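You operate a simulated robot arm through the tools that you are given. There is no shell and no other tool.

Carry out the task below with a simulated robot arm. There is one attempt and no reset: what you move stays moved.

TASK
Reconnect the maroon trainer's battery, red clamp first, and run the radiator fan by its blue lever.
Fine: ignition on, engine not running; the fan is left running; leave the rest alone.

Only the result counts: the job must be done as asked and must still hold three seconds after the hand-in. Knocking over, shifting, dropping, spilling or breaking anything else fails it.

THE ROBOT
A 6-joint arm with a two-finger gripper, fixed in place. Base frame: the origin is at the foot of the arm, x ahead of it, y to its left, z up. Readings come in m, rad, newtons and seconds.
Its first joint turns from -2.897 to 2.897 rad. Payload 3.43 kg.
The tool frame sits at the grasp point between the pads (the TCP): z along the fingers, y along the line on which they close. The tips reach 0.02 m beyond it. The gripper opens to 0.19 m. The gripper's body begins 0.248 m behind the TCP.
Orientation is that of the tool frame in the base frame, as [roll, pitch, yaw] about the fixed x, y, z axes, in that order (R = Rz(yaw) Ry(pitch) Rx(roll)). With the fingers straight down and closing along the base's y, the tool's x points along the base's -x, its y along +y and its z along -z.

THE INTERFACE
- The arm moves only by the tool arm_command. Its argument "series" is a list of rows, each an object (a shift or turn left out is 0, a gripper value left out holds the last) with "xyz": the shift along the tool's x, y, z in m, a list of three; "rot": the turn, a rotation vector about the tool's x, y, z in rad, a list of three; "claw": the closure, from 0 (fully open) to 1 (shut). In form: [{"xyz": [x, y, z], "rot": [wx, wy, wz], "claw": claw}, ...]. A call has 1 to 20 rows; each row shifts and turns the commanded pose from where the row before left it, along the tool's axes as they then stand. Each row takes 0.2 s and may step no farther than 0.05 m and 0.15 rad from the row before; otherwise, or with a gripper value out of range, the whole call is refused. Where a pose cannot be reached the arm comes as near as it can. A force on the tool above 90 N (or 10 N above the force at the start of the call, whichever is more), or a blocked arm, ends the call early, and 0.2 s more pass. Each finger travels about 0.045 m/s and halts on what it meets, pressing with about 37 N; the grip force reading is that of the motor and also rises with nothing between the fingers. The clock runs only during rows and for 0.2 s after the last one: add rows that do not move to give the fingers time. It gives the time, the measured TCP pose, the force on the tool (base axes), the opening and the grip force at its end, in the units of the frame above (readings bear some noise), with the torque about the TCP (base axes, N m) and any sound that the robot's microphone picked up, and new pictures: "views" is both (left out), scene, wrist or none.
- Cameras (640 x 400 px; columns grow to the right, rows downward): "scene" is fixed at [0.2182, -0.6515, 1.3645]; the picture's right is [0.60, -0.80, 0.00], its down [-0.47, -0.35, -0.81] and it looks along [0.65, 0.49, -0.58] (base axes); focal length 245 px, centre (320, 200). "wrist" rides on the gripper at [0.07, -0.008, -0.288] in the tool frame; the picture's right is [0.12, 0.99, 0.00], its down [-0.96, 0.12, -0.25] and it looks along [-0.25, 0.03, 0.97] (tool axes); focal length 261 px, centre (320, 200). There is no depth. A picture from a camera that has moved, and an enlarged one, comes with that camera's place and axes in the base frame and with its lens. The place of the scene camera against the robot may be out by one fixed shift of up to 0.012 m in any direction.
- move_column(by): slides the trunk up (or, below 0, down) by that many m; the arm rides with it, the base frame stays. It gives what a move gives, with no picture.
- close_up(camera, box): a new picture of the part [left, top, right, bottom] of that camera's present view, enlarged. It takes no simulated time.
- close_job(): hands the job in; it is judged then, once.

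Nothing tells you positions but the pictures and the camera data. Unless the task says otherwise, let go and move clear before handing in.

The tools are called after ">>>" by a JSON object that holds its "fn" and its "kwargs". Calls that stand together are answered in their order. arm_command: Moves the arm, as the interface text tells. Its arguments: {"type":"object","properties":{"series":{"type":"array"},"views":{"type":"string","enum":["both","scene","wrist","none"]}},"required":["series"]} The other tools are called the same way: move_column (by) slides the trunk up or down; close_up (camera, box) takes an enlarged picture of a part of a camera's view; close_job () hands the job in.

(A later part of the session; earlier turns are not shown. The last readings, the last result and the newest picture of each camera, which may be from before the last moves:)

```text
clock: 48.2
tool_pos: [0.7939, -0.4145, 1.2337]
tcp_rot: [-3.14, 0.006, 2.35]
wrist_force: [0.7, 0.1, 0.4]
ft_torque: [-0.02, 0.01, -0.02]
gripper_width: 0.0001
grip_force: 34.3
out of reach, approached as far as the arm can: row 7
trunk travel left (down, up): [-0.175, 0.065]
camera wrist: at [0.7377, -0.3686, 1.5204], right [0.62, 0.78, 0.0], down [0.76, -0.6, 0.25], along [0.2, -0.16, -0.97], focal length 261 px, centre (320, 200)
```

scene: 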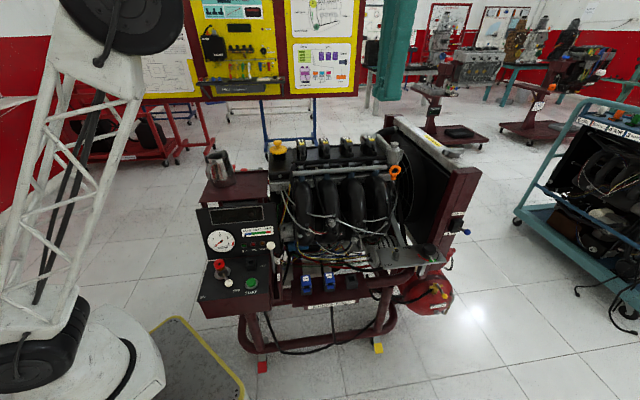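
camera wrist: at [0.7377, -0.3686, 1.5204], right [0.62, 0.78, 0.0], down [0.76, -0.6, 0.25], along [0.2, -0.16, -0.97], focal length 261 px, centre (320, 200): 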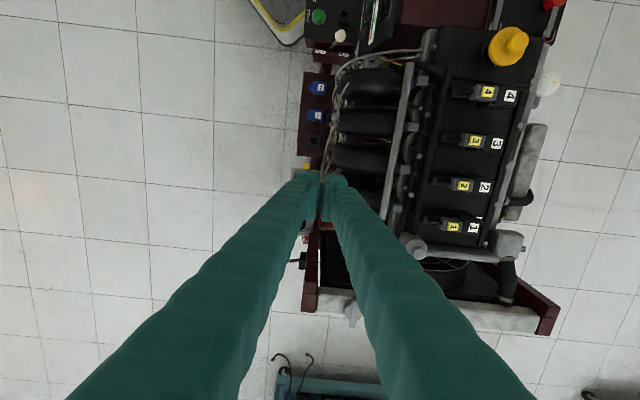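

>>> {"fn": "arm_command", "kwargs": {"series": [{"xyz": [0.0432, -0.0053, 0.0125]}, {"xyz": [0.0432, -0.0053, 0.0125]}, {"xyz": [0.0432, -0.0053, 0.0125]}, {"xyz": [0.0432, -0.0053, 0.0125]}, {"xyz": [0.0432, -0.0053, 0.0125]}, {"xyz": [0.0432, -0.0053, 0.0125]}, {"xyz": [0.0432, -0.0053, 0.0125]}, {"xyz": [0.0432, -0.0053, 0.0125]}, {"rot": [0, 0.133, 0]}, {"rot": [0, 0.133, 0]}, {"rot": [0, 0.133, 0]}, {}]}}

>>> {"fn": "close_up", "kwargs": {"camera": "wrist", "box": [220, 70, 420, 210]}}

```text
clock: 50.8
tool_pos: [0.5224, -0.1984, 1.1342]
tcp_rot: [-3.14, -0.399, 2.349]
wrist_force: [-0.5, -0.4, -0.5]
ft_torque: [0.04, 0.11, 0.01]
gripper_width: 0.0
grip_force: 34.3
trunk travel left (down, up): [-0.175, 0.065]
camera wrist: at [0.549, -0.2369, 1.4258], right [0.63, 0.78, 0.04], down [0.77, -0.62, -0.15], along [-0.09, 0.13, -0.99], focal length 261 px, centre (320, 200)
```

scene: 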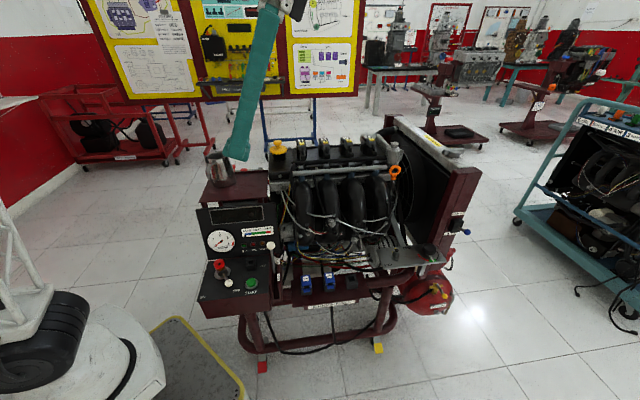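
wrist: 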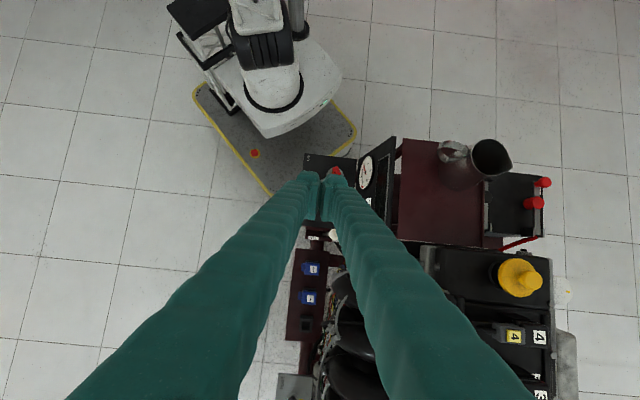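

```text
2.86 times, centred on (320, 140) of wrist
camera zoom: at [0.549, -0.2369, 1.4258], right [0.63, 0.78, 0.04], down [0.77, -0.62, -0.15], along [-0.09, 0.13, -0.99], focal length 745 px, centre (320, 371)
```

zoom: 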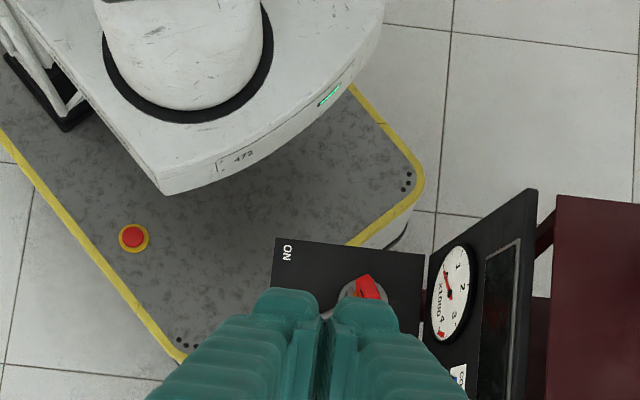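

>>> {"fn": "arm_command", "kwargs": {"series": [{"claw": 0.5}, {"claw": 0.5}, {"xyz": [-0.02, 0, 0.046], "claw": 0.5}, {"xyz": [-0.02, 0, 0.046], "claw": 0.5}, {"claw": 0.5}, {"claw": 0.5}, {"claw": 0.5}]}}

>>> {"fn": "close_up", "kwargs": {"camera": "wrist", "box": [240, 90, 400, 240]}}

```text
refused: row 3 steps farther than a row can; nothing moved
```

```text
2.67 times, centred on (320, 165) of wrist
camera zoom: at [0.549, -0.2369, 1.4258], right [0.63, 0.78, 0.04], down [0.77, -0.62, -0.15], along [-0.09, 0.13, -0.99], focal length 695 px, centre (320, 293)
```

zoom: 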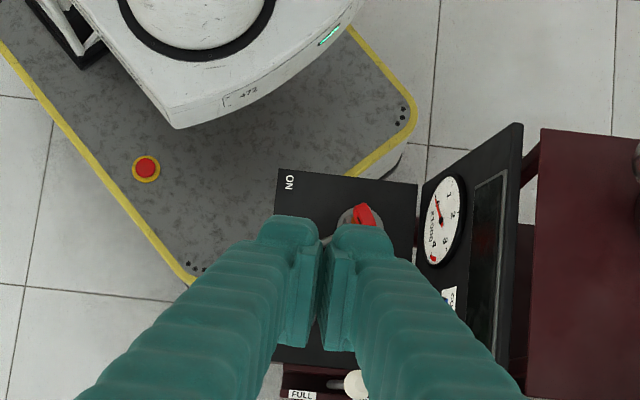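

The move was refused because one row's step was too long, and nothing moved. I'll retry with smaller steps.

>>> {"fn": "arm_command", "kwargs": {"series": [{"claw": 0.5}, {"claw": 0.5}, {"xyz": [-0.013, 0, 0.031], "claw": 0.5}, {"xyz": [-0.013, 0, 0.031], "claw": 0.5}, {"xyz": [-0.013, 0, 0.031], "claw": 0.5}, {"claw": 0.5}, {"claw": 0.5}]}}

>>> {"fn": "close_up", "kwargs": {"camera": "wrist", "box": [240, 90, 400, 240]}}

```text
clock: 52.4
tool_pos: [0.521, -0.1996, 1.0339]
tcp_rot: [-3.137, -0.398, 2.349]
wrist_force: [0.8, 0.5, -0.6]
ft_torque: [-0.02, 0.0, -0.03]
gripper_width: 0.0953
grip_force: 0.1
trunk travel left (down, up): [-0.175, 0.065]
camera wrist: at [0.5475, -0.2373, 1.3245], right [0.63, 0.78, 0.04], down [0.77, -0.62, -0.15], along [-0.09, 0.12, -0.99], focal length 261 px, centre (320, 200)
```

scene: 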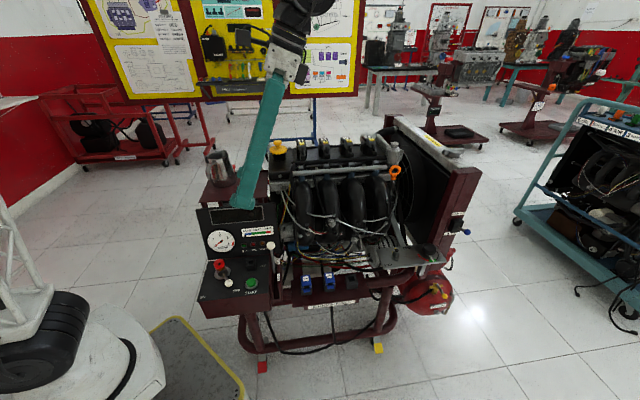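
wrist: 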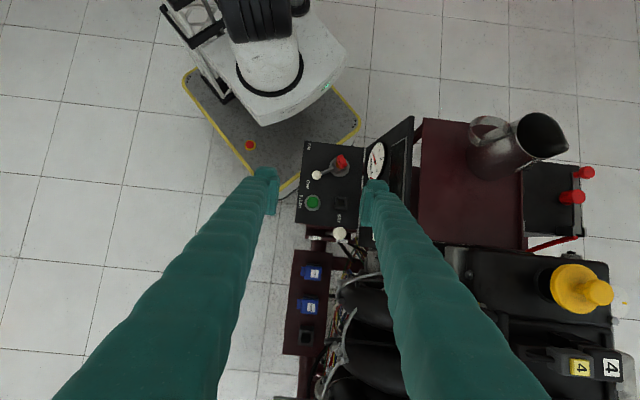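

```text
2.67 times, centred on (320, 165) of wrist
camera zoom: at [0.5475, -0.2373, 1.3245], right [0.63, 0.78, 0.04], down [0.77, -0.62, -0.15], along [-0.09, 0.12, -0.99], focal length 695 px, centre (320, 293)
```

zoom: 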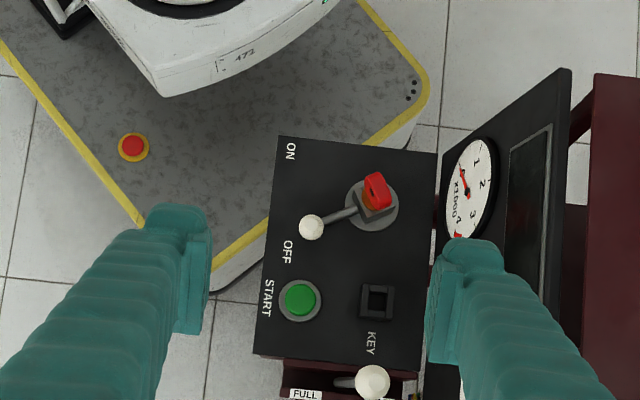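

I now have a clear view. The ignition ball is at about (0.435, −0.12, 0.68), the lever pivots at the grey disk, START is close by on the right and ON is on the far side. I'll rotate the gripper 90° with the fingers closed so the pushing face is thin and stays clear of START.

>>> {"fn": "arm_command", "kwargs": {"series": [{"rot": [0, 0, -0.1428], "claw": 1.0}, {"rot": [0, 0, -0.1428]}, {"rot": [0, 0, -0.1428]}, {"rot": [0, 0, -0.1428]}, {"rot": [0, 0, -0.1428]}, {"rot": [0, 0, -0.1428]}, {"rot": [0, 0, -0.1428]}, {"rot": [0, 0, -0.1428]}, {"rot": [0, 0, -0.1428]}, {"rot": [0, 0, -0.1428]}, {"rot": [0, 0, -0.1428]}, {}]}}

>>> {"fn": "close_up", "kwargs": {"camera": "wrist", "box": [220, 80, 420, 240]}}

```text
clock: 55.0
tool_pos: [0.5218, -0.1993, 1.0332]
tcp_rot: [2.744, -0.002, -2.358]
wrist_force: [0.0, -0.8, 1.0]
ft_torque: [0.0, 0.01, -0.03]
gripper_width: 0.0001
grip_force: 34.6
trunk travel left (down, up): [-0.175, 0.065]
camera wrist: at [0.5556, -0.3327, 1.2952], right [-0.73, 0.57, 0.39], down [0.68, 0.69, 0.27], along [-0.11, 0.46, -0.88], focal length 261 px, centre (320, 200)
```

scene: 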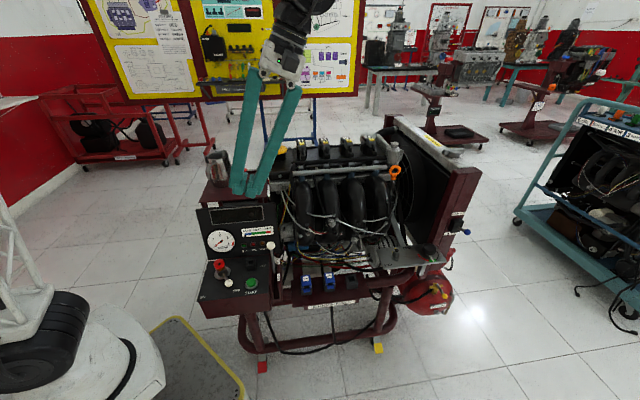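
wrist: 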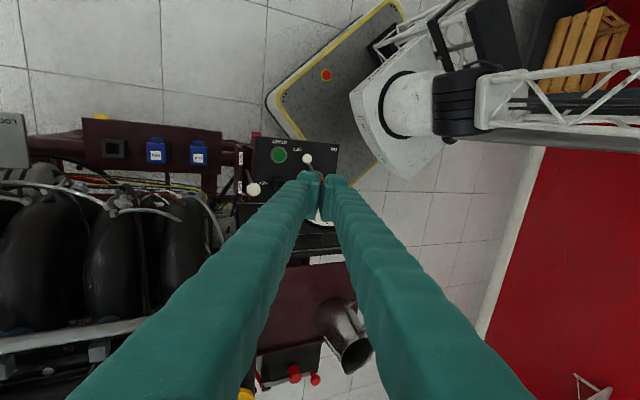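

```text
2.50 times, centred on (320, 160) of wrist
camera zoom: at [0.5556, -0.3327, 1.2952], right [-0.73, 0.57, 0.39], down [0.68, 0.69, 0.27], along [-0.11, 0.46, -0.88], focal length 652 px, centre (320, 300)
```

zoom: 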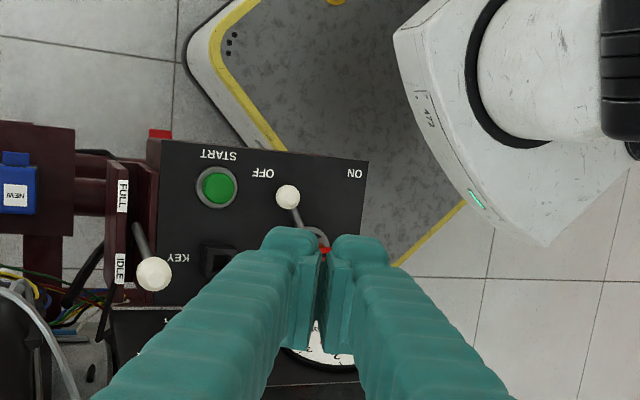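

From this front view the ball is at about (0.437, −0.128, 0.692). I'll reduce the lean, shift above the gap between the ball and START, and descend to a checking height.

>>> {"fn": "arm_command", "kwargs": {"series": [{"rot": [0.1, 0, 0]}, {"rot": [0.1, 0, 0]}, {"xyz": [-0.006, 0.0353, 0.0072]}, {"xyz": [-0.006, 0.0353, 0.0072]}, {"xyz": [0, -0.00776, 0.0382]}, {"xyz": [0, -0.00776, 0.0382]}, {"xyz": [0, -0.00776, 0.0382]}, {"xyz": [0, -0.00776, 0.0382]}, {"xyz": [0, -0.00776, 0.0382]}, {"xyz": [0, -0.00776, 0.0382]}, {}]}}

>>> {"fn": "close_up", "kwargs": {"camera": "wrist", "box": [220, 80, 420, 240]}}

>>> {"fn": "close_up", "kwargs": {"camera": "scene", "box": [195, 220, 295, 300]}}

```text
clock: 57.4
tool_pos: [0.4796, -0.1394, 0.8]
tcp_rot: [2.942, -0.004, -2.362]
wrist_force: [0.3, 0.3, -0.2]
ft_torque: [-0.02, 0.01, -0.01]
gripper_width: 0.0001
grip_force: 34.3
trunk travel left (down, up): [-0.175, 0.065]
camera wrist: at [0.4746, -0.2352, 1.0802], right [-0.77, 0.61, 0.2], down [0.64, 0.72, 0.26], along [0.02, 0.33, -0.94], focal length 261 px, centre (320, 200)
```

scene: 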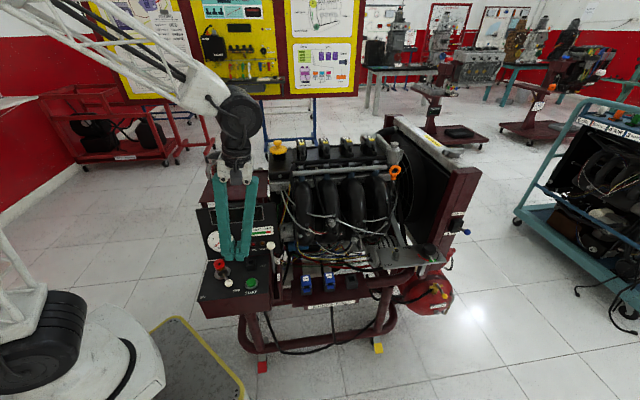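
wrist: 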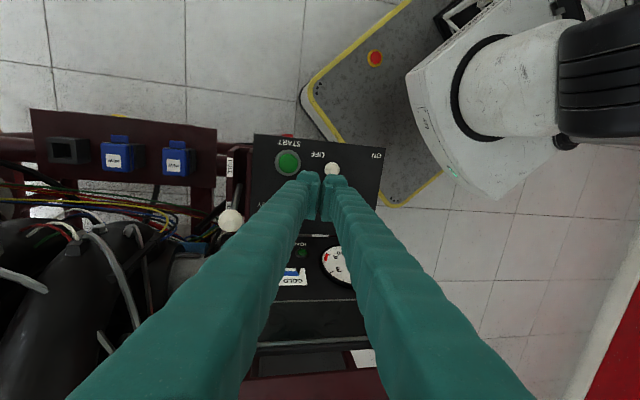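

```text
2.50 times, centred on (320, 160) of wrist
camera zoom: at [0.4746, -0.2352, 1.0802], right [-0.77, 0.61, 0.2], down [0.64, 0.72, 0.26], along [0.02, 0.33, -0.94], focal length 652 px, centre (320, 300)
```

zoom: 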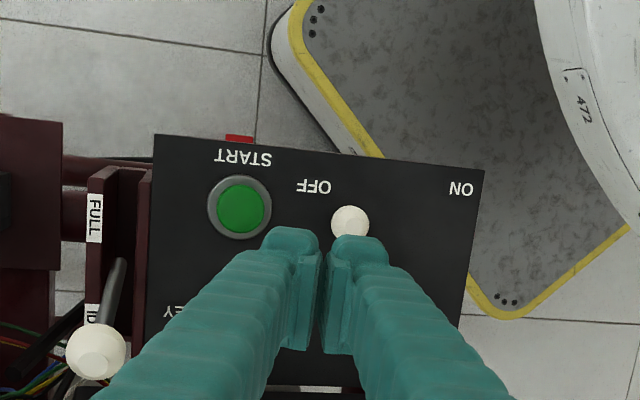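

```text
5.00 times, centred on (245, 260) of scene
camera zoom: at [0.2182, -0.6515, 1.3645], right [0.6, -0.8, 0.0], down [-0.47, -0.35, -0.81], along [0.65, 0.49, -0.58], focal length 1225 px, centre (695, -100)
```

zoom: 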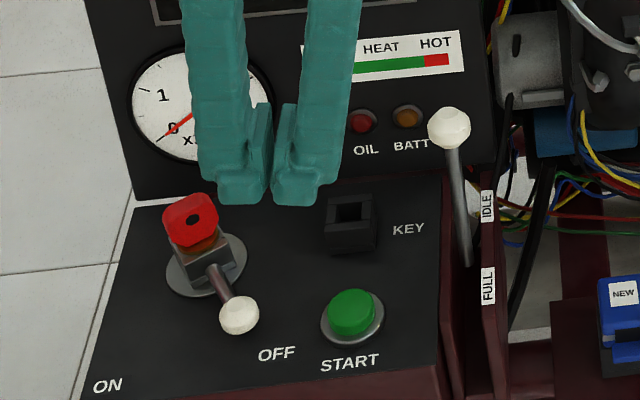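

>>> {"fn": "arm_command", "kwargs": {"series": [{"xyz": [-0.0025, 0.003, 0.0006]}, {"xyz": [0, -0.0043, 0.0212]}, {"xyz": [0, -0.0043, 0.0212]}, {"xyz": [0, -0.0043, 0.0212]}, {}], "views": "none"}}

>>> {"fn": "close_up", "kwargs": {"camera": "wrist", "box": [240, 100, 400, 240]}}

>>> {"fn": "close_up", "kwargs": {"camera": "scene", "box": [195, 230, 275, 290]}}

```text
clock: 58.6
tool_pos: [0.4775, -0.1369, 0.7368]
tcp_rot: [2.941, -0.004, -2.361]
wrist_force: [0.3, 0.8, -0.3]
ft_torque: [0.0, -0.02, -0.01]
gripper_width: 0.0002
grip_force: 34.1
trunk travel left (down, up): [-0.175, 0.065]
```

```text
2.86 times, centred on (320, 170) of wrist
camera zoom: at [0.473, -0.2321, 1.0162], right [-0.77, 0.61, 0.2], down [0.64, 0.72, 0.26], along [0.02, 0.33, -0.94], focal length 745 px, centre (320, 286)
```

zoom: 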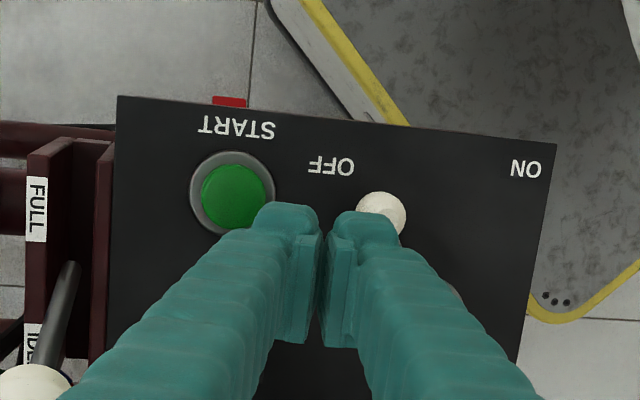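

```text
6.67 times, centred on (235, 260) of scene
camera zoom: at [0.2182, -0.6515, 1.3645], right [0.6, -0.8, 0.0], down [-0.47, -0.35, -0.81], along [0.65, 0.49, -0.58], focal length 1633 px, centre (887, -200)
```

zoom: 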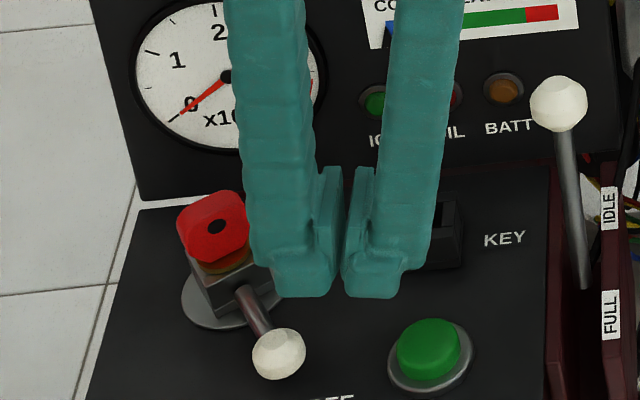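

The closed fingers look too wide to fit between the ball and the START button without risk. I'll go back up and use a single finger instead: with the gripper partly open, its rear finger fits in the free corridor between START and KEY and can push the lever stem, while the front finger hangs clear in front of the panel.

>>> {"fn": "arm_command", "kwargs": {"series": [{"xyz": [0, 0.0066, -0.0327]}, {"xyz": [0, 0.0066, -0.0327]}, {"xyz": [0, 0.0066, -0.0327]}, {"xyz": [0.035, 0, 0]}, {"xyz": [0.035, 0, 0]}, {"rot": [0, 0, 0.1428]}, {"rot": [0, 0, 0.1428]}, {"rot": [0, 0, 0.1428]}, {"rot": [0, 0, 0.1428]}, {"rot": [0, 0, 0.1428]}, {"rot": [0, 0, 0.1428]}, {"rot": [0, 0, 0.1428], "claw": 0.37}, {"rot": [0, 0, 0.1428]}, {"rot": [0, 0, 0.1428]}, {"rot": [0, 0, 0.1428]}, {"rot": [0, 0, 0.1428]}, {}, {}]}}

>>> {"fn": "close_up", "kwargs": {"camera": "wrist", "box": [240, 80, 400, 240]}}

>>> {"fn": "close_up", "kwargs": {"camera": "scene", "box": [195, 210, 295, 290]}}

```text
clock: 62.4
tool_pos: [0.429, -0.1848, 0.8346]
tcp_rot: [-3.138, -0.2, 2.35]
wrist_force: [0.2, 0.3, 0.0]
ft_torque: [0.02, 0.01, 0.01]
gripper_width: 0.1196
grip_force: 0.0
trunk travel left (down, up): [-0.175, 0.065]
camera wrist: at [0.4148, -0.1815, 1.13], right [0.62, 0.78, 0.02], down [0.78, -0.62, 0.05], along [0.05, -0.02, -1.0], focal length 261 px, centre (320, 200)
```

scene: 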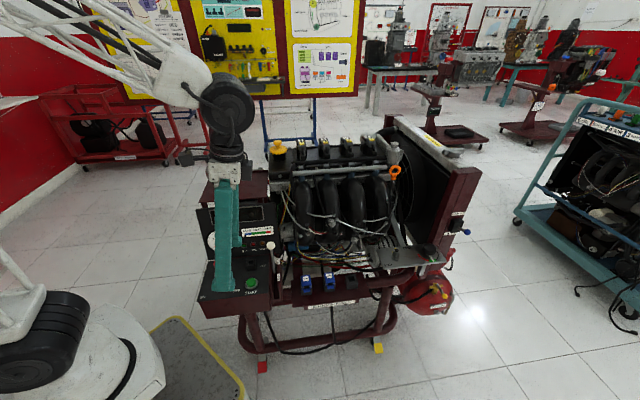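
wrist: 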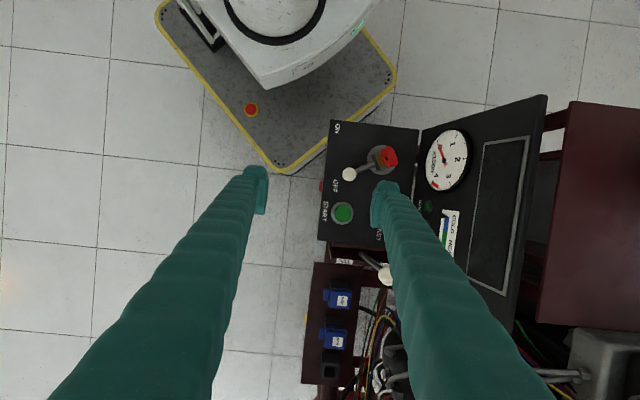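

```text
2.50 times, centred on (320, 160) of wrist
camera zoom: at [0.4148, -0.1815, 1.13], right [0.62, 0.78, 0.02], down [0.78, -0.62, 0.05], along [0.05, -0.02, -1.0], focal length 652 px, centre (320, 300)
```

zoom: 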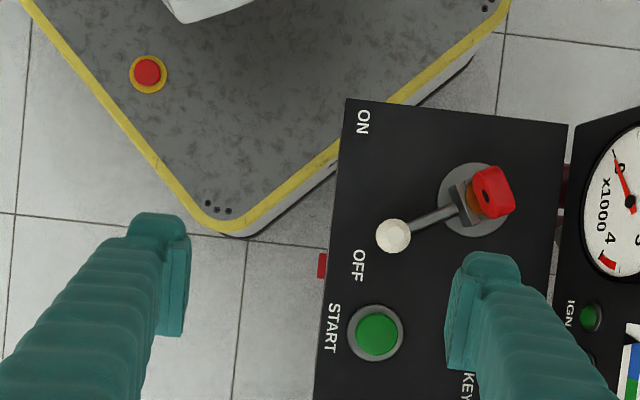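

```text
5.00 times, centred on (245, 250) of scene
camera zoom: at [0.2182, -0.6515, 1.3645], right [0.6, -0.8, 0.0], down [-0.47, -0.35, -0.81], along [0.65, 0.49, -0.58], focal length 1225 px, centre (695, -50)
```

zoom: 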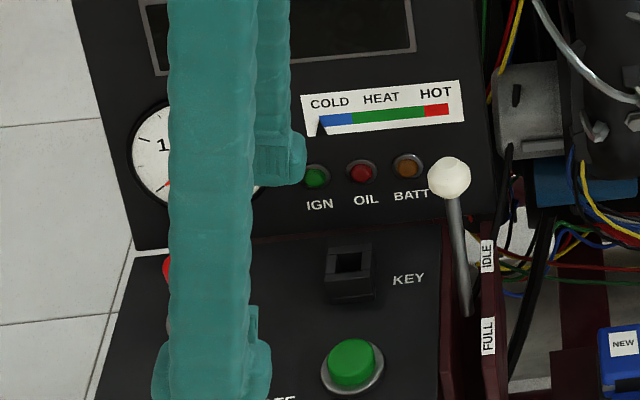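

The rear finger now lines up with the corridor between START and KEY. I'll shift it toward the stem a little and descend to a checking height.

>>> {"fn": "arm_command", "kwargs": {"series": [{"xyz": [0.0131, 0.001, 0.0027]}, {"xyz": [-0.0063, 0, 0.0309]}, {"xyz": [-0.0063, 0, 0.0309]}, {"xyz": [-0.0063, 0, 0.0309]}, {}], "views": "none"}}

>>> {"fn": "close_up", "kwargs": {"camera": "wrist", "box": [300, 100, 440, 260]}}

>>> {"fn": "close_up", "kwargs": {"camera": "scene", "box": [195, 220, 295, 300]}}

```text
clock: 63.6
tool_pos: [0.4199, -0.1762, 0.743]
tcp_rot: [-3.136, -0.197, 2.351]
wrist_force: [-0.1, 0.0, -0.8]
ft_torque: [0.02, 0.02, 0.0]
gripper_width: 0.1199
grip_force: 0.0
trunk travel left (down, up): [-0.175, 0.065]
```

```text
2.50 times, centred on (370, 180) of wrist
camera zoom: at [0.4054, -0.1727, 1.0366], right [0.62, 0.78, 0.02], down [0.78, -0.62, 0.05], along [0.05, -0.02, -1.0], focal length 652 px, centre (195, 250)
```

zoom: 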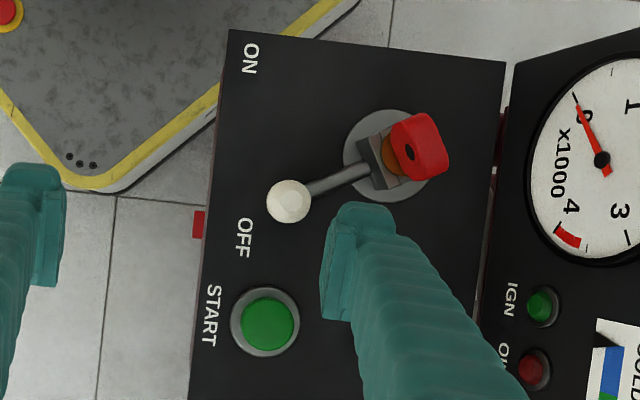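

```text
5.00 times, centred on (245, 260) of scene
camera zoom: at [0.2182, -0.6515, 1.3645], right [0.6, -0.8, 0.0], down [-0.47, -0.35, -0.81], along [0.65, 0.49, -0.58], focal length 1225 px, centre (695, -100)
```

zoom: 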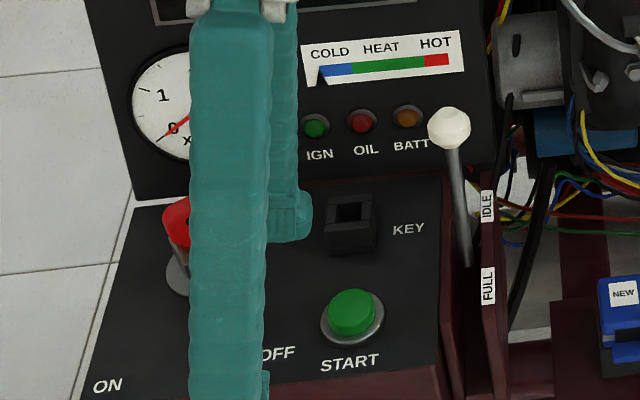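

The finger is close to touching the stem in plan, so I'll shift it 8 mm away from the stem and 3 mm off the ball. Then I'll descend beside the stem.

>>> {"fn": "arm_command", "kwargs": {"series": [{"xyz": [-0.0078, 0.003, -0.0016]}, {"xyz": [-0.004, 0, 0.02]}, {"xyz": [-0.0025, 0, 0.012]}, {}], "views": "none"}}

>>> {"fn": "close_up", "kwargs": {"camera": "wrist", "box": [300, 100, 440, 260]}}

>>> {"fn": "close_up", "kwargs": {"camera": "scene", "box": [195, 220, 295, 300]}}

```text
clock: 64.6
tool_pos: [0.4278, -0.1793, 0.7086]
tcp_rot: [-3.137, -0.197, 2.35]
wrist_force: [1.7, -0.3, 0.7]
ft_torque: [0.01, 0.01, 0.0]
gripper_width: 0.1199
grip_force: 0.0
trunk travel left (down, up): [-0.175, 0.065]
```

```text
2.50 times, centred on (370, 180) of wrist
camera zoom: at [0.4138, -0.176, 1.003], right [0.62, 0.78, 0.02], down [0.78, -0.62, 0.05], along [0.05, -0.02, -1.0], focal length 652 px, centre (195, 250)
```

zoom: 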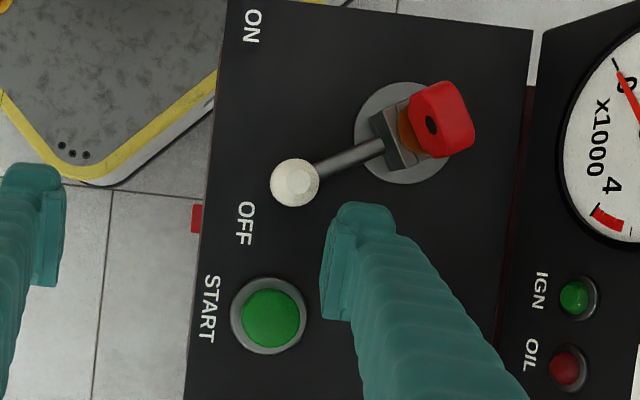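

```text
5.00 times, centred on (245, 260) of scene
camera zoom: at [0.2182, -0.6515, 1.3645], right [0.6, -0.8, 0.0], down [-0.47, -0.35, -0.81], along [0.65, 0.49, -0.58], focal length 1225 px, centre (695, -100)
```

zoom: 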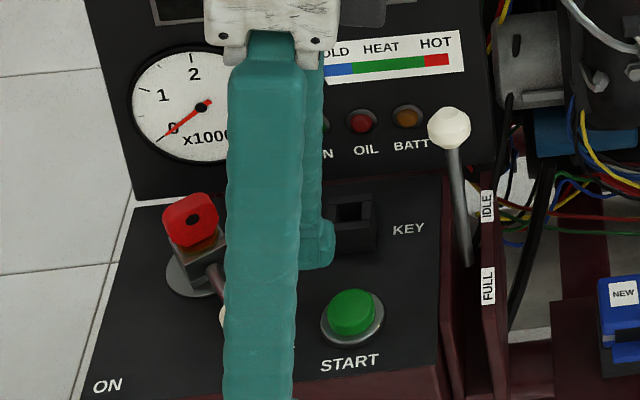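

The gap is good, so I'll go down another centimetre and then push the stem toward ON in small steps.

>>> {"fn": "arm_command", "kwargs": {"series": [{"xyz": [-0.0022, 0, 0.0108]}, {"xyz": [0.0078, 0, 0.0016]}, {"xyz": [0.0078, 0, 0.0016]}, {"xyz": [0.0078, -0.001, 0.0016]}, {}], "views": "none"}}

>>> {"fn": "close_up", "kwargs": {"camera": "wrist", "box": [300, 80, 440, 240]}}

```text
clock: 65.8
tool_pos: [0.4102, -0.1634, 0.6972]
tcp_rot: [-3.138, -0.199, 2.351]
wrist_force: [-0.9, 0.0, 0.5]
ft_torque: [-0.03, -0.01, 0.0]
gripper_width: 0.1198
grip_force: 0.1
trunk travel left (down, up): [-0.175, 0.065]
```

```text
2.50 times, centred on (370, 160) of wrist
camera zoom: at [0.3955, -0.1601, 0.9916], right [0.62, 0.78, 0.02], down [0.78, -0.62, 0.05], along [0.05, -0.02, -1.0], focal length 652 px, centre (195, 300)
```

zoom: 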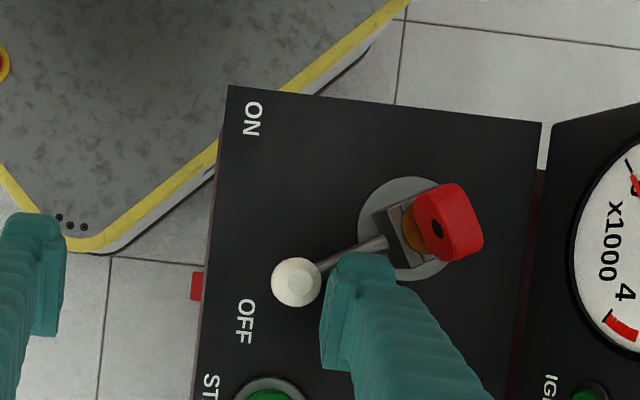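

>>> {"fn": "arm_command", "kwargs": {"series": [{"xyz": [0.0078, -0.001, 0.0016]}, {"xyz": [0.0078, -0.001, 0.0016]}, {"xyz": [0.0078, -0.001, 0.0016]}, {}], "views": "none"}}

>>> {"fn": "close_up", "kwargs": {"camera": "wrist", "box": [300, 80, 440, 240]}}

```text
clock: 66.8
tool_pos: [0.3906, -0.1477, 0.6959]
tcp_rot: [-3.138, -0.201, 2.352]
wrist_force: [-0.3, -0.6, 0.4]
ft_torque: [-0.03, 0.01, 0.01]
gripper_width: 0.1196
grip_force: 0.1
trunk travel left (down, up): [-0.175, 0.065]
```

```text
2.50 times, centred on (370, 160) of wrist
camera zoom: at [0.377, -0.1446, 0.9922], right [0.62, 0.78, 0.02], down [0.78, -0.62, 0.05], along [0.05, -0.02, -1.0], focal length 652 px, centre (195, 300)
```

zoom: 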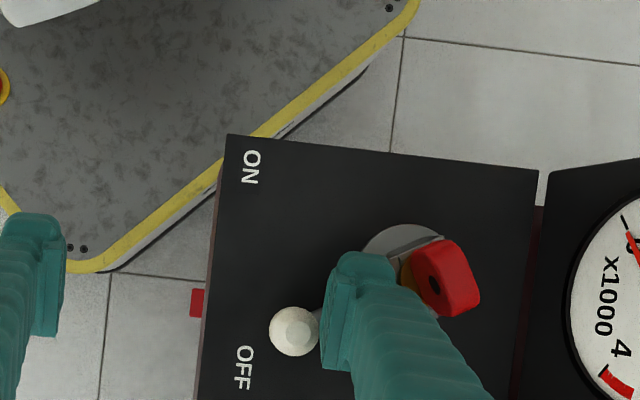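

The finger skimmed over the stem, so the lever sits a bit lower than I estimated, at z about 0.678. I'll back off, go 13 mm lower beside the stem, and push again.

>>> {"fn": "arm_command", "kwargs": {"series": [{"xyz": [-0.0234, 0.0025, -0.0048]}, {"xyz": [-0.0234, 0.0025, -0.0048]}, {}], "views": "none"}}

>>> {"fn": "close_up", "kwargs": {"camera": "wrist", "box": [300, 100, 440, 260]}}

>>> {"fn": "close_up", "kwargs": {"camera": "scene", "box": [195, 220, 295, 300]}}

```text
clock: 67.6
tool_pos: [0.4282, -0.1795, 0.6972]
tcp_rot: [-3.139, -0.2, 2.35]
wrist_force: [0.3, 0.0, 0.2]
ft_torque: [0.0, 0.0, -0.01]
gripper_width: 0.1197
grip_force: 0.1
trunk travel left (down, up): [-0.175, 0.065]
```

```text
2.50 times, centred on (370, 180) of wrist
camera zoom: at [0.414, -0.1755, 0.9917], right [0.62, 0.78, 0.02], down [0.78, -0.62, 0.05], along [0.05, -0.02, -1.0], focal length 652 px, centre (195, 250)
```

zoom: 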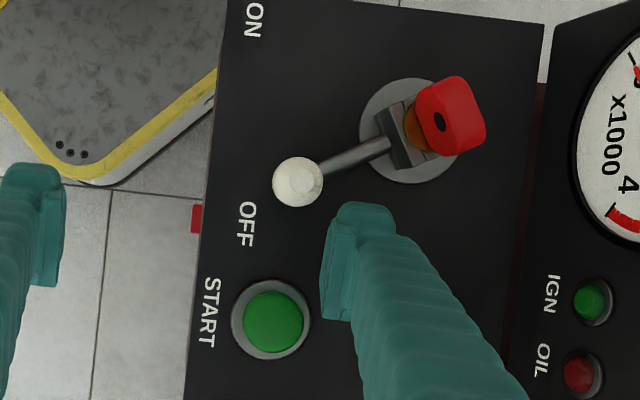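

```text
5.00 times, centred on (245, 260) of scene
camera zoom: at [0.2182, -0.6515, 1.3645], right [0.6, -0.8, 0.0], down [-0.47, -0.35, -0.81], along [0.65, 0.49, -0.58], focal length 1225 px, centre (695, -100)
```

zoom: 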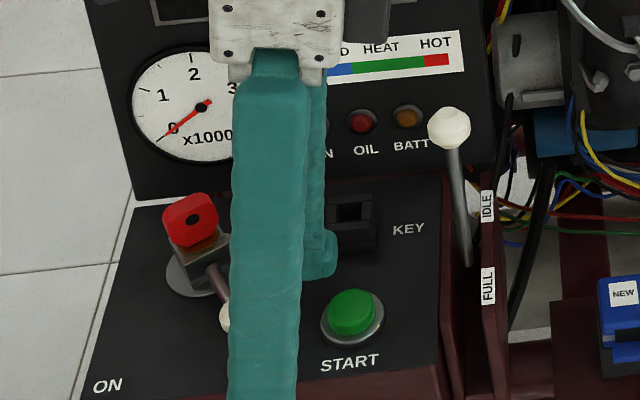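

>>> {"fn": "arm_command", "kwargs": {"series": [{"xyz": [-0.0014, 0, 0.0069]}, {"xyz": [-0.0014, 0, 0.0069]}, {"xyz": [0.0078, 0, 0.0016]}, {"xyz": [0.0078, 0, 0.0016]}, {"xyz": [0.0078, 0, 0.0016]}, {}], "views": "none"}}

>>> {"fn": "close_up", "kwargs": {"camera": "wrist", "box": [300, 80, 440, 240]}}

```text
clock: 69.0
tool_pos: [0.413, -0.1605, 0.6817]
tcp_rot: [-3.138, -0.198, 2.349]
wrist_force: [3.4, -2.0, 2.2]
ft_torque: [0.18, -0.08, -0.23]
gripper_width: 0.1201
grip_force: 0.7
trunk travel left (down, up): [-0.175, 0.065]
```

```text
2.50 times, centred on (370, 160) of wrist
camera zoom: at [0.398, -0.1582, 0.9774], right [0.62, 0.78, 0.02], down [0.78, -0.62, 0.05], along [0.05, -0.02, -1.0], focal length 652 px, centre (195, 300)
```

zoom: 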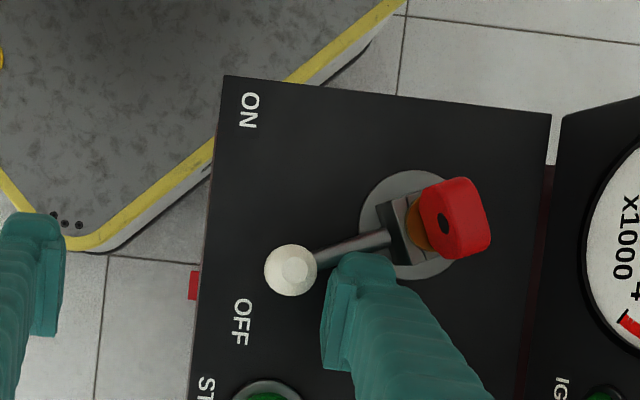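

Contact made: the stem is starting to move. I'll continue pushing toward ON.

>>> {"fn": "arm_command", "kwargs": {"series": [{"xyz": [0.0078, -0.001, 0.0016]}, {"xyz": [0.0078, -0.001, 0.0016]}, {"xyz": [0.0078, -0.001, 0.0016]}, {}], "views": "none"}}

>>> {"fn": "close_up", "kwargs": {"camera": "wrist", "box": [300, 80, 440, 240]}}

```text
clock: 70.0
tool_pos: [0.3919, -0.1458, 0.6818]
tcp_rot: [-3.139, -0.199, 2.349]
wrist_force: [-4.7, -11.7, 4.8]
ft_torque: [0.37, -0.25, -0.43]
gripper_width: 0.1141
grip_force: 0.1
trunk travel left (down, up): [-0.175, 0.065]
```

```text
2.50 times, centred on (370, 160) of wrist
camera zoom: at [0.3776, -0.1438, 0.977], right [0.62, 0.78, 0.02], down [0.78, -0.62, 0.05], along [0.05, -0.02, -1.0], focal length 652 px, centre (195, 300)
```

zoom: 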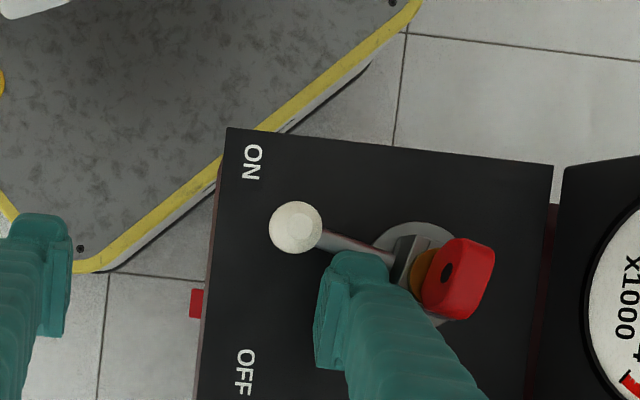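

The lever is past the middle, heading to ON. The finger is rubbing the switch block slightly, so I'll ease it 6 mm toward the front and continue.

>>> {"fn": "arm_command", "kwargs": {"series": [{"xyz": [0, -0.006, 0]}, {"xyz": [0.0059, -0.001, 0.0012]}, {"xyz": [0.0059, 0, 0.0012]}, {}], "views": "none"}}

>>> {"fn": "close_up", "kwargs": {"camera": "wrist", "box": [300, 80, 440, 240]}}

>>> {"fn": "close_up", "kwargs": {"camera": "scene", "box": [195, 220, 295, 300]}}

```text
clock: 71.0
tool_pos: [0.3806, -0.1427, 0.6818]
tcp_rot: [-3.139, -0.199, 2.351]
wrist_force: [0.6, -0.2, 0.3]
ft_torque: [0.01, -0.02, -0.01]
gripper_width: 0.1196
grip_force: 0.0
trunk travel left (down, up): [-0.175, 0.065]
```

```text
2.50 times, centred on (370, 160) of wrist
camera zoom: at [0.3654, -0.1394, 0.9772], right [0.62, 0.78, 0.02], down [0.78, -0.62, 0.05], along [0.05, -0.02, -1.0], focal length 652 px, centre (195, 300)
```

zoom: 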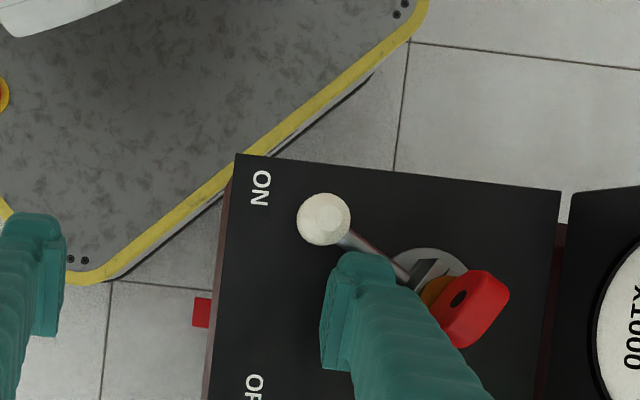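

```text
5.00 times, centred on (245, 260) of scene
camera zoom: at [0.2182, -0.6515, 1.3645], right [0.6, -0.8, 0.0], down [-0.47, -0.35, -0.81], along [0.65, 0.49, -0.58], focal length 1225 px, centre (695, -100)
```

zoom: 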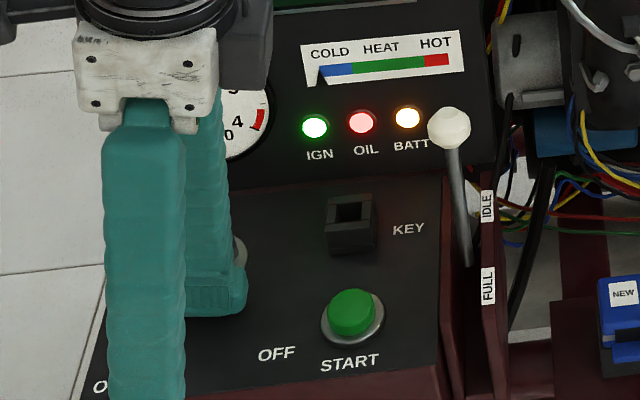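

The IGN, OIL and BATT lamps are lit, so the ignition is on and the battery is feeding. I'll nudge the lever a few millimetres more to make sure it's fully at its ON stop.

>>> {"fn": "arm_command", "kwargs": {"series": [{"xyz": [0.0049, 0, 0.001]}, {"xyz": [0.0029, 0, 0.0006]}, {}], "views": "none"}}

>>> {"fn": "close_up", "kwargs": {"camera": "wrist", "box": [300, 80, 440, 240]}}

```text
clock: 71.8
tool_pos: [0.3777, -0.141, 0.6818]
tcp_rot: [3.14, -0.194, 2.35]
wrist_force: [38.1, -50.8, 20.2]
ft_torque: [0.94, -0.78, -4.69]
gripper_width: 0.1178
grip_force: 0.1
trunk travel left (down, up): [-0.175, 0.065]
```

```text
2.50 times, centred on (370, 160) of wrist
camera zoom: at [0.3619, -0.1365, 0.9776], right [0.63, 0.78, 0.02], down [0.78, -0.63, 0.06], along [0.06, -0.02, -1.0], focal length 652 px, centre (195, 300)
```

zoom: 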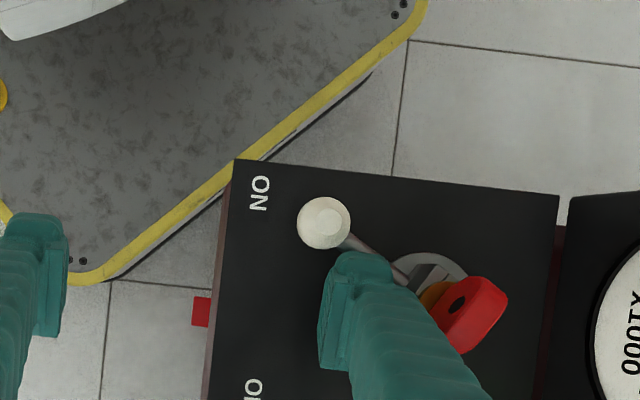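

That's the ON stop: 63 N with no further movement. I'll back off, lift clear and check the fan.

>>> {"fn": "arm_command", "kwargs": {"series": [{"xyz": [-0.0118, 0, -0.0024]}, {"xyz": [-0.0098, 0, -0.002]}, {"xyz": [0.006, 0, -0.03]}, {"xyz": [0.008, 0, -0.04]}, {"xyz": [0.008, 0, -0.04]}, {"xyz": [0.008, 0, -0.04]}, {"xyz": [0.008, 0, -0.04]}, {"xyz": [0.008, 0, -0.04]}, {"xyz": [0.008, 0, -0.04]}, {}]}}

>>> {"fn": "close_up", "kwargs": {"camera": "wrist", "box": [240, 80, 440, 240]}}

>>> {"fn": "close_up", "kwargs": {"camera": "scene", "box": [195, 220, 295, 300]}}

>>> {"fn": "close_up", "kwargs": {"camera": "scene", "box": [370, 130, 470, 200]}}

>>> {"fn": "close_up", "kwargs": {"camera": "scene", "box": [420, 190, 500, 250]}}

```text
clock: 74.0
tool_pos: [0.391, -0.151, 0.9571]
tcp_rot: [-3.139, -0.2, 2.352]
wrist_force: [0.1, -0.1, 0.0]
ft_torque: [0.0, 0.01, -0.02]
gripper_width: 0.1197
grip_force: 0.1
trunk travel left (down, up): [-0.175, 0.065]
camera wrist: at [0.3773, -0.1486, 1.2522], right [0.62, 0.78, 0.02], down [0.78, -0.62, 0.05], along [0.05, -0.02, -1.0], focal length 261 px, centre (320, 200)
```

scene: 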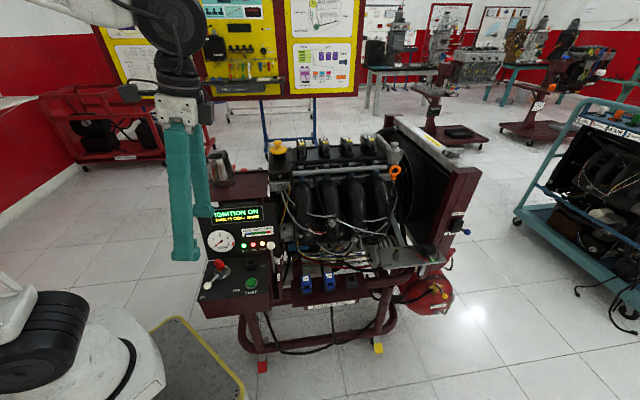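
wrist: 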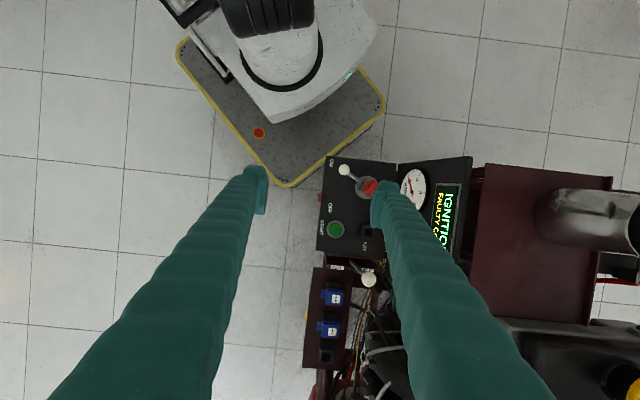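

```text
2.50 times, centred on (340, 160) of wrist
camera zoom: at [0.3773, -0.1486, 1.2522], right [0.62, 0.78, 0.02], down [0.78, -0.62, 0.05], along [0.05, -0.02, -1.0], focal length 652 px, centre (270, 300)
```

zoom: 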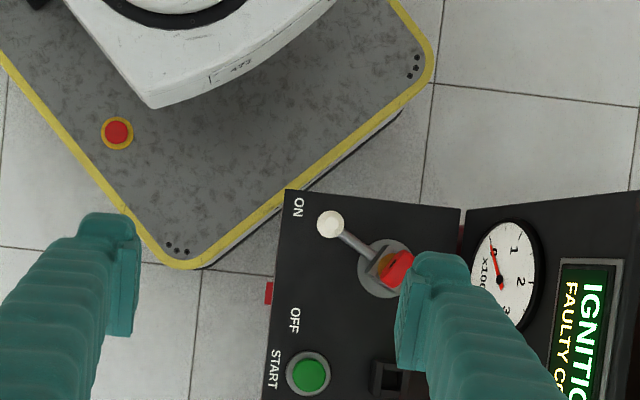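

```text
5.00 times, centred on (245, 260) of scene
camera zoom: at [0.2182, -0.6515, 1.3645], right [0.6, -0.8, 0.0], down [-0.47, -0.35, -0.81], along [0.65, 0.49, -0.58], focal length 1225 px, centre (695, -100)
```

zoom: 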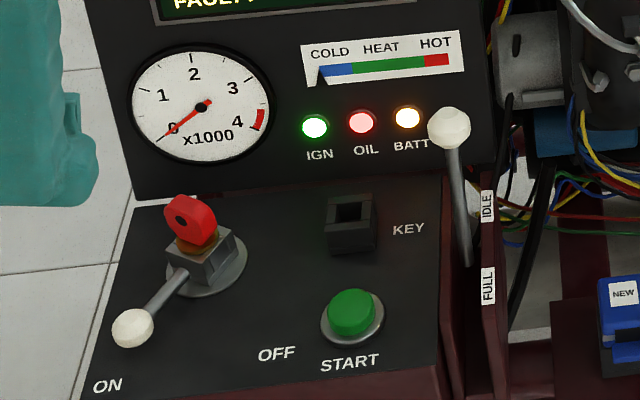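

```text
5.71 times, centred on (420, 165) of scene
camera zoom: at [0.2182, -0.6515, 1.3645], right [0.6, -0.8, 0.0], down [-0.47, -0.35, -0.81], along [0.65, 0.49, -0.58], focal length 1400 px, centre (-251, 400)
```

zoom: 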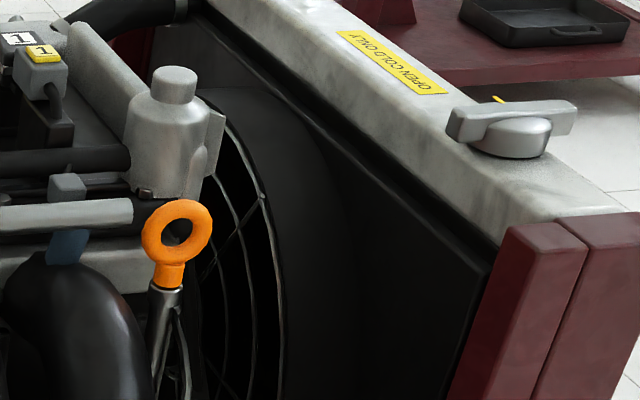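

```text
6.67 times, centred on (460, 220) of scene
camera zoom: at [0.2182, -0.6515, 1.3645], right [0.6, -0.8, 0.0], down [-0.47, -0.35, -0.81], along [0.65, 0.49, -0.58], focal length 1633 px, centre (-613, 67)
```

zoom: 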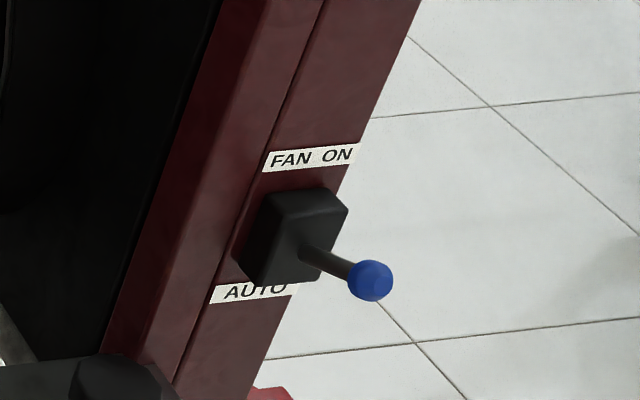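

The display is now lit. I'll read it, and look for any sign that the fan is turning.

>>> {"fn": "close_up", "kwargs": {"camera": "scene", "box": [205, 195, 275, 240]}}

>>> {"fn": "arm_command", "kwargs": {"series": [{}, {}, {}], "views": "none"}}

>>> {"fn": "close_up", "kwargs": {"camera": "scene", "box": [370, 130, 470, 200]}}

```text
8.89 times, centred on (240, 218) of scene
camera zoom: at [0.2182, -0.6515, 1.3645], right [0.6, -0.8, 0.0], down [-0.47, -0.35, -0.81], along [0.65, 0.49, -0.58], focal length 2177 px, centre (1031, 44)
```

zoom: 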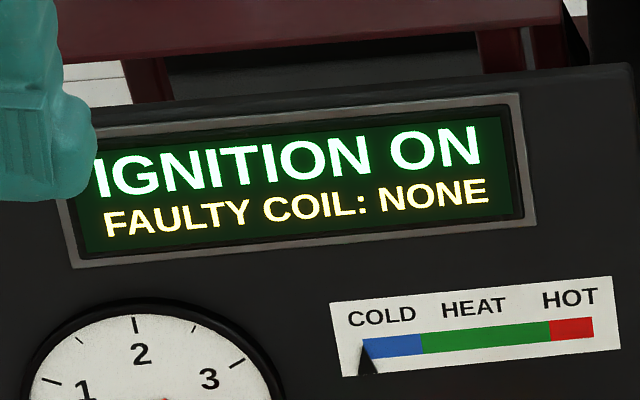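

```text
clock: 74.8
tool_pos: [0.3916, -0.1527, 0.9572]
tcp_rot: [-3.138, -0.199, 2.351]
wrist_force: [0.1, 0.7, 0.0]
ft_torque: [0.01, -0.01, -0.01]
gripper_width: 0.1195
grip_force: 0.1
trunk travel left (down, up): [-0.175, 0.065]
```

```text
5.71 times, centred on (420, 165) of scene
camera zoom: at [0.2182, -0.6515, 1.3645], right [0.6, -0.8, 0.0], down [-0.47, -0.35, -0.81], along [0.65, 0.49, -0.58], focal length 1400 px, centre (-251, 400)
```

zoom: 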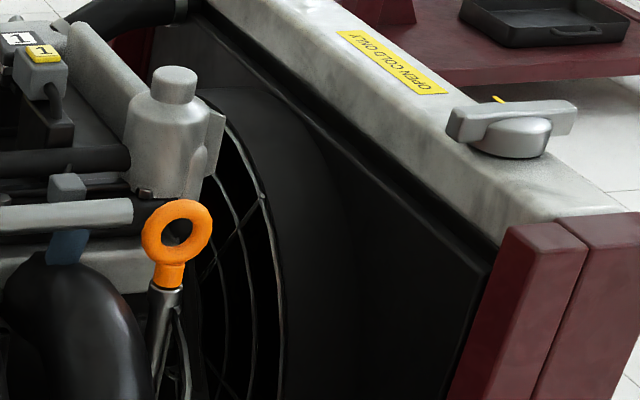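

>>> {"fn": "close_up", "kwargs": {"camera": "scene", "box": [392, 140, 432, 210]}}

>>> {"fn": "close_up", "kwargs": {"camera": "scene", "box": [370, 190, 450, 260]}}

```text
5.71 times, centred on (412, 175) of scene
camera zoom: at [0.2182, -0.6515, 1.3645], right [0.6, -0.8, 0.0], down [-0.47, -0.35, -0.81], along [0.65, 0.49, -0.58], focal length 1400 px, centre (-206, 343)
```

zoom: 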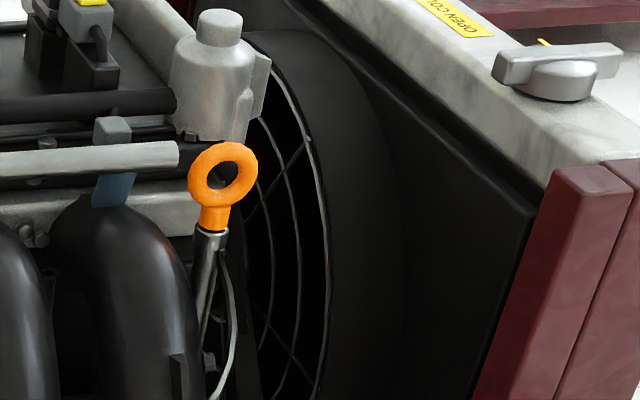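

```text
5.71 times, centred on (410, 225) of scene
camera zoom: at [0.2182, -0.6515, 1.3645], right [0.6, -0.8, 0.0], down [-0.47, -0.35, -0.81], along [0.65, 0.49, -0.58], focal length 1400 px, centre (-194, 57)
```

zoom: 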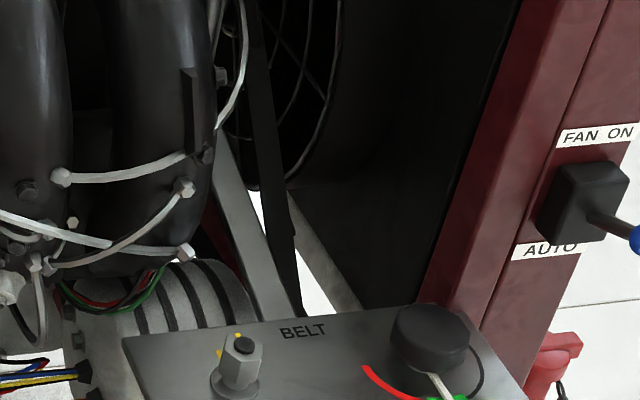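

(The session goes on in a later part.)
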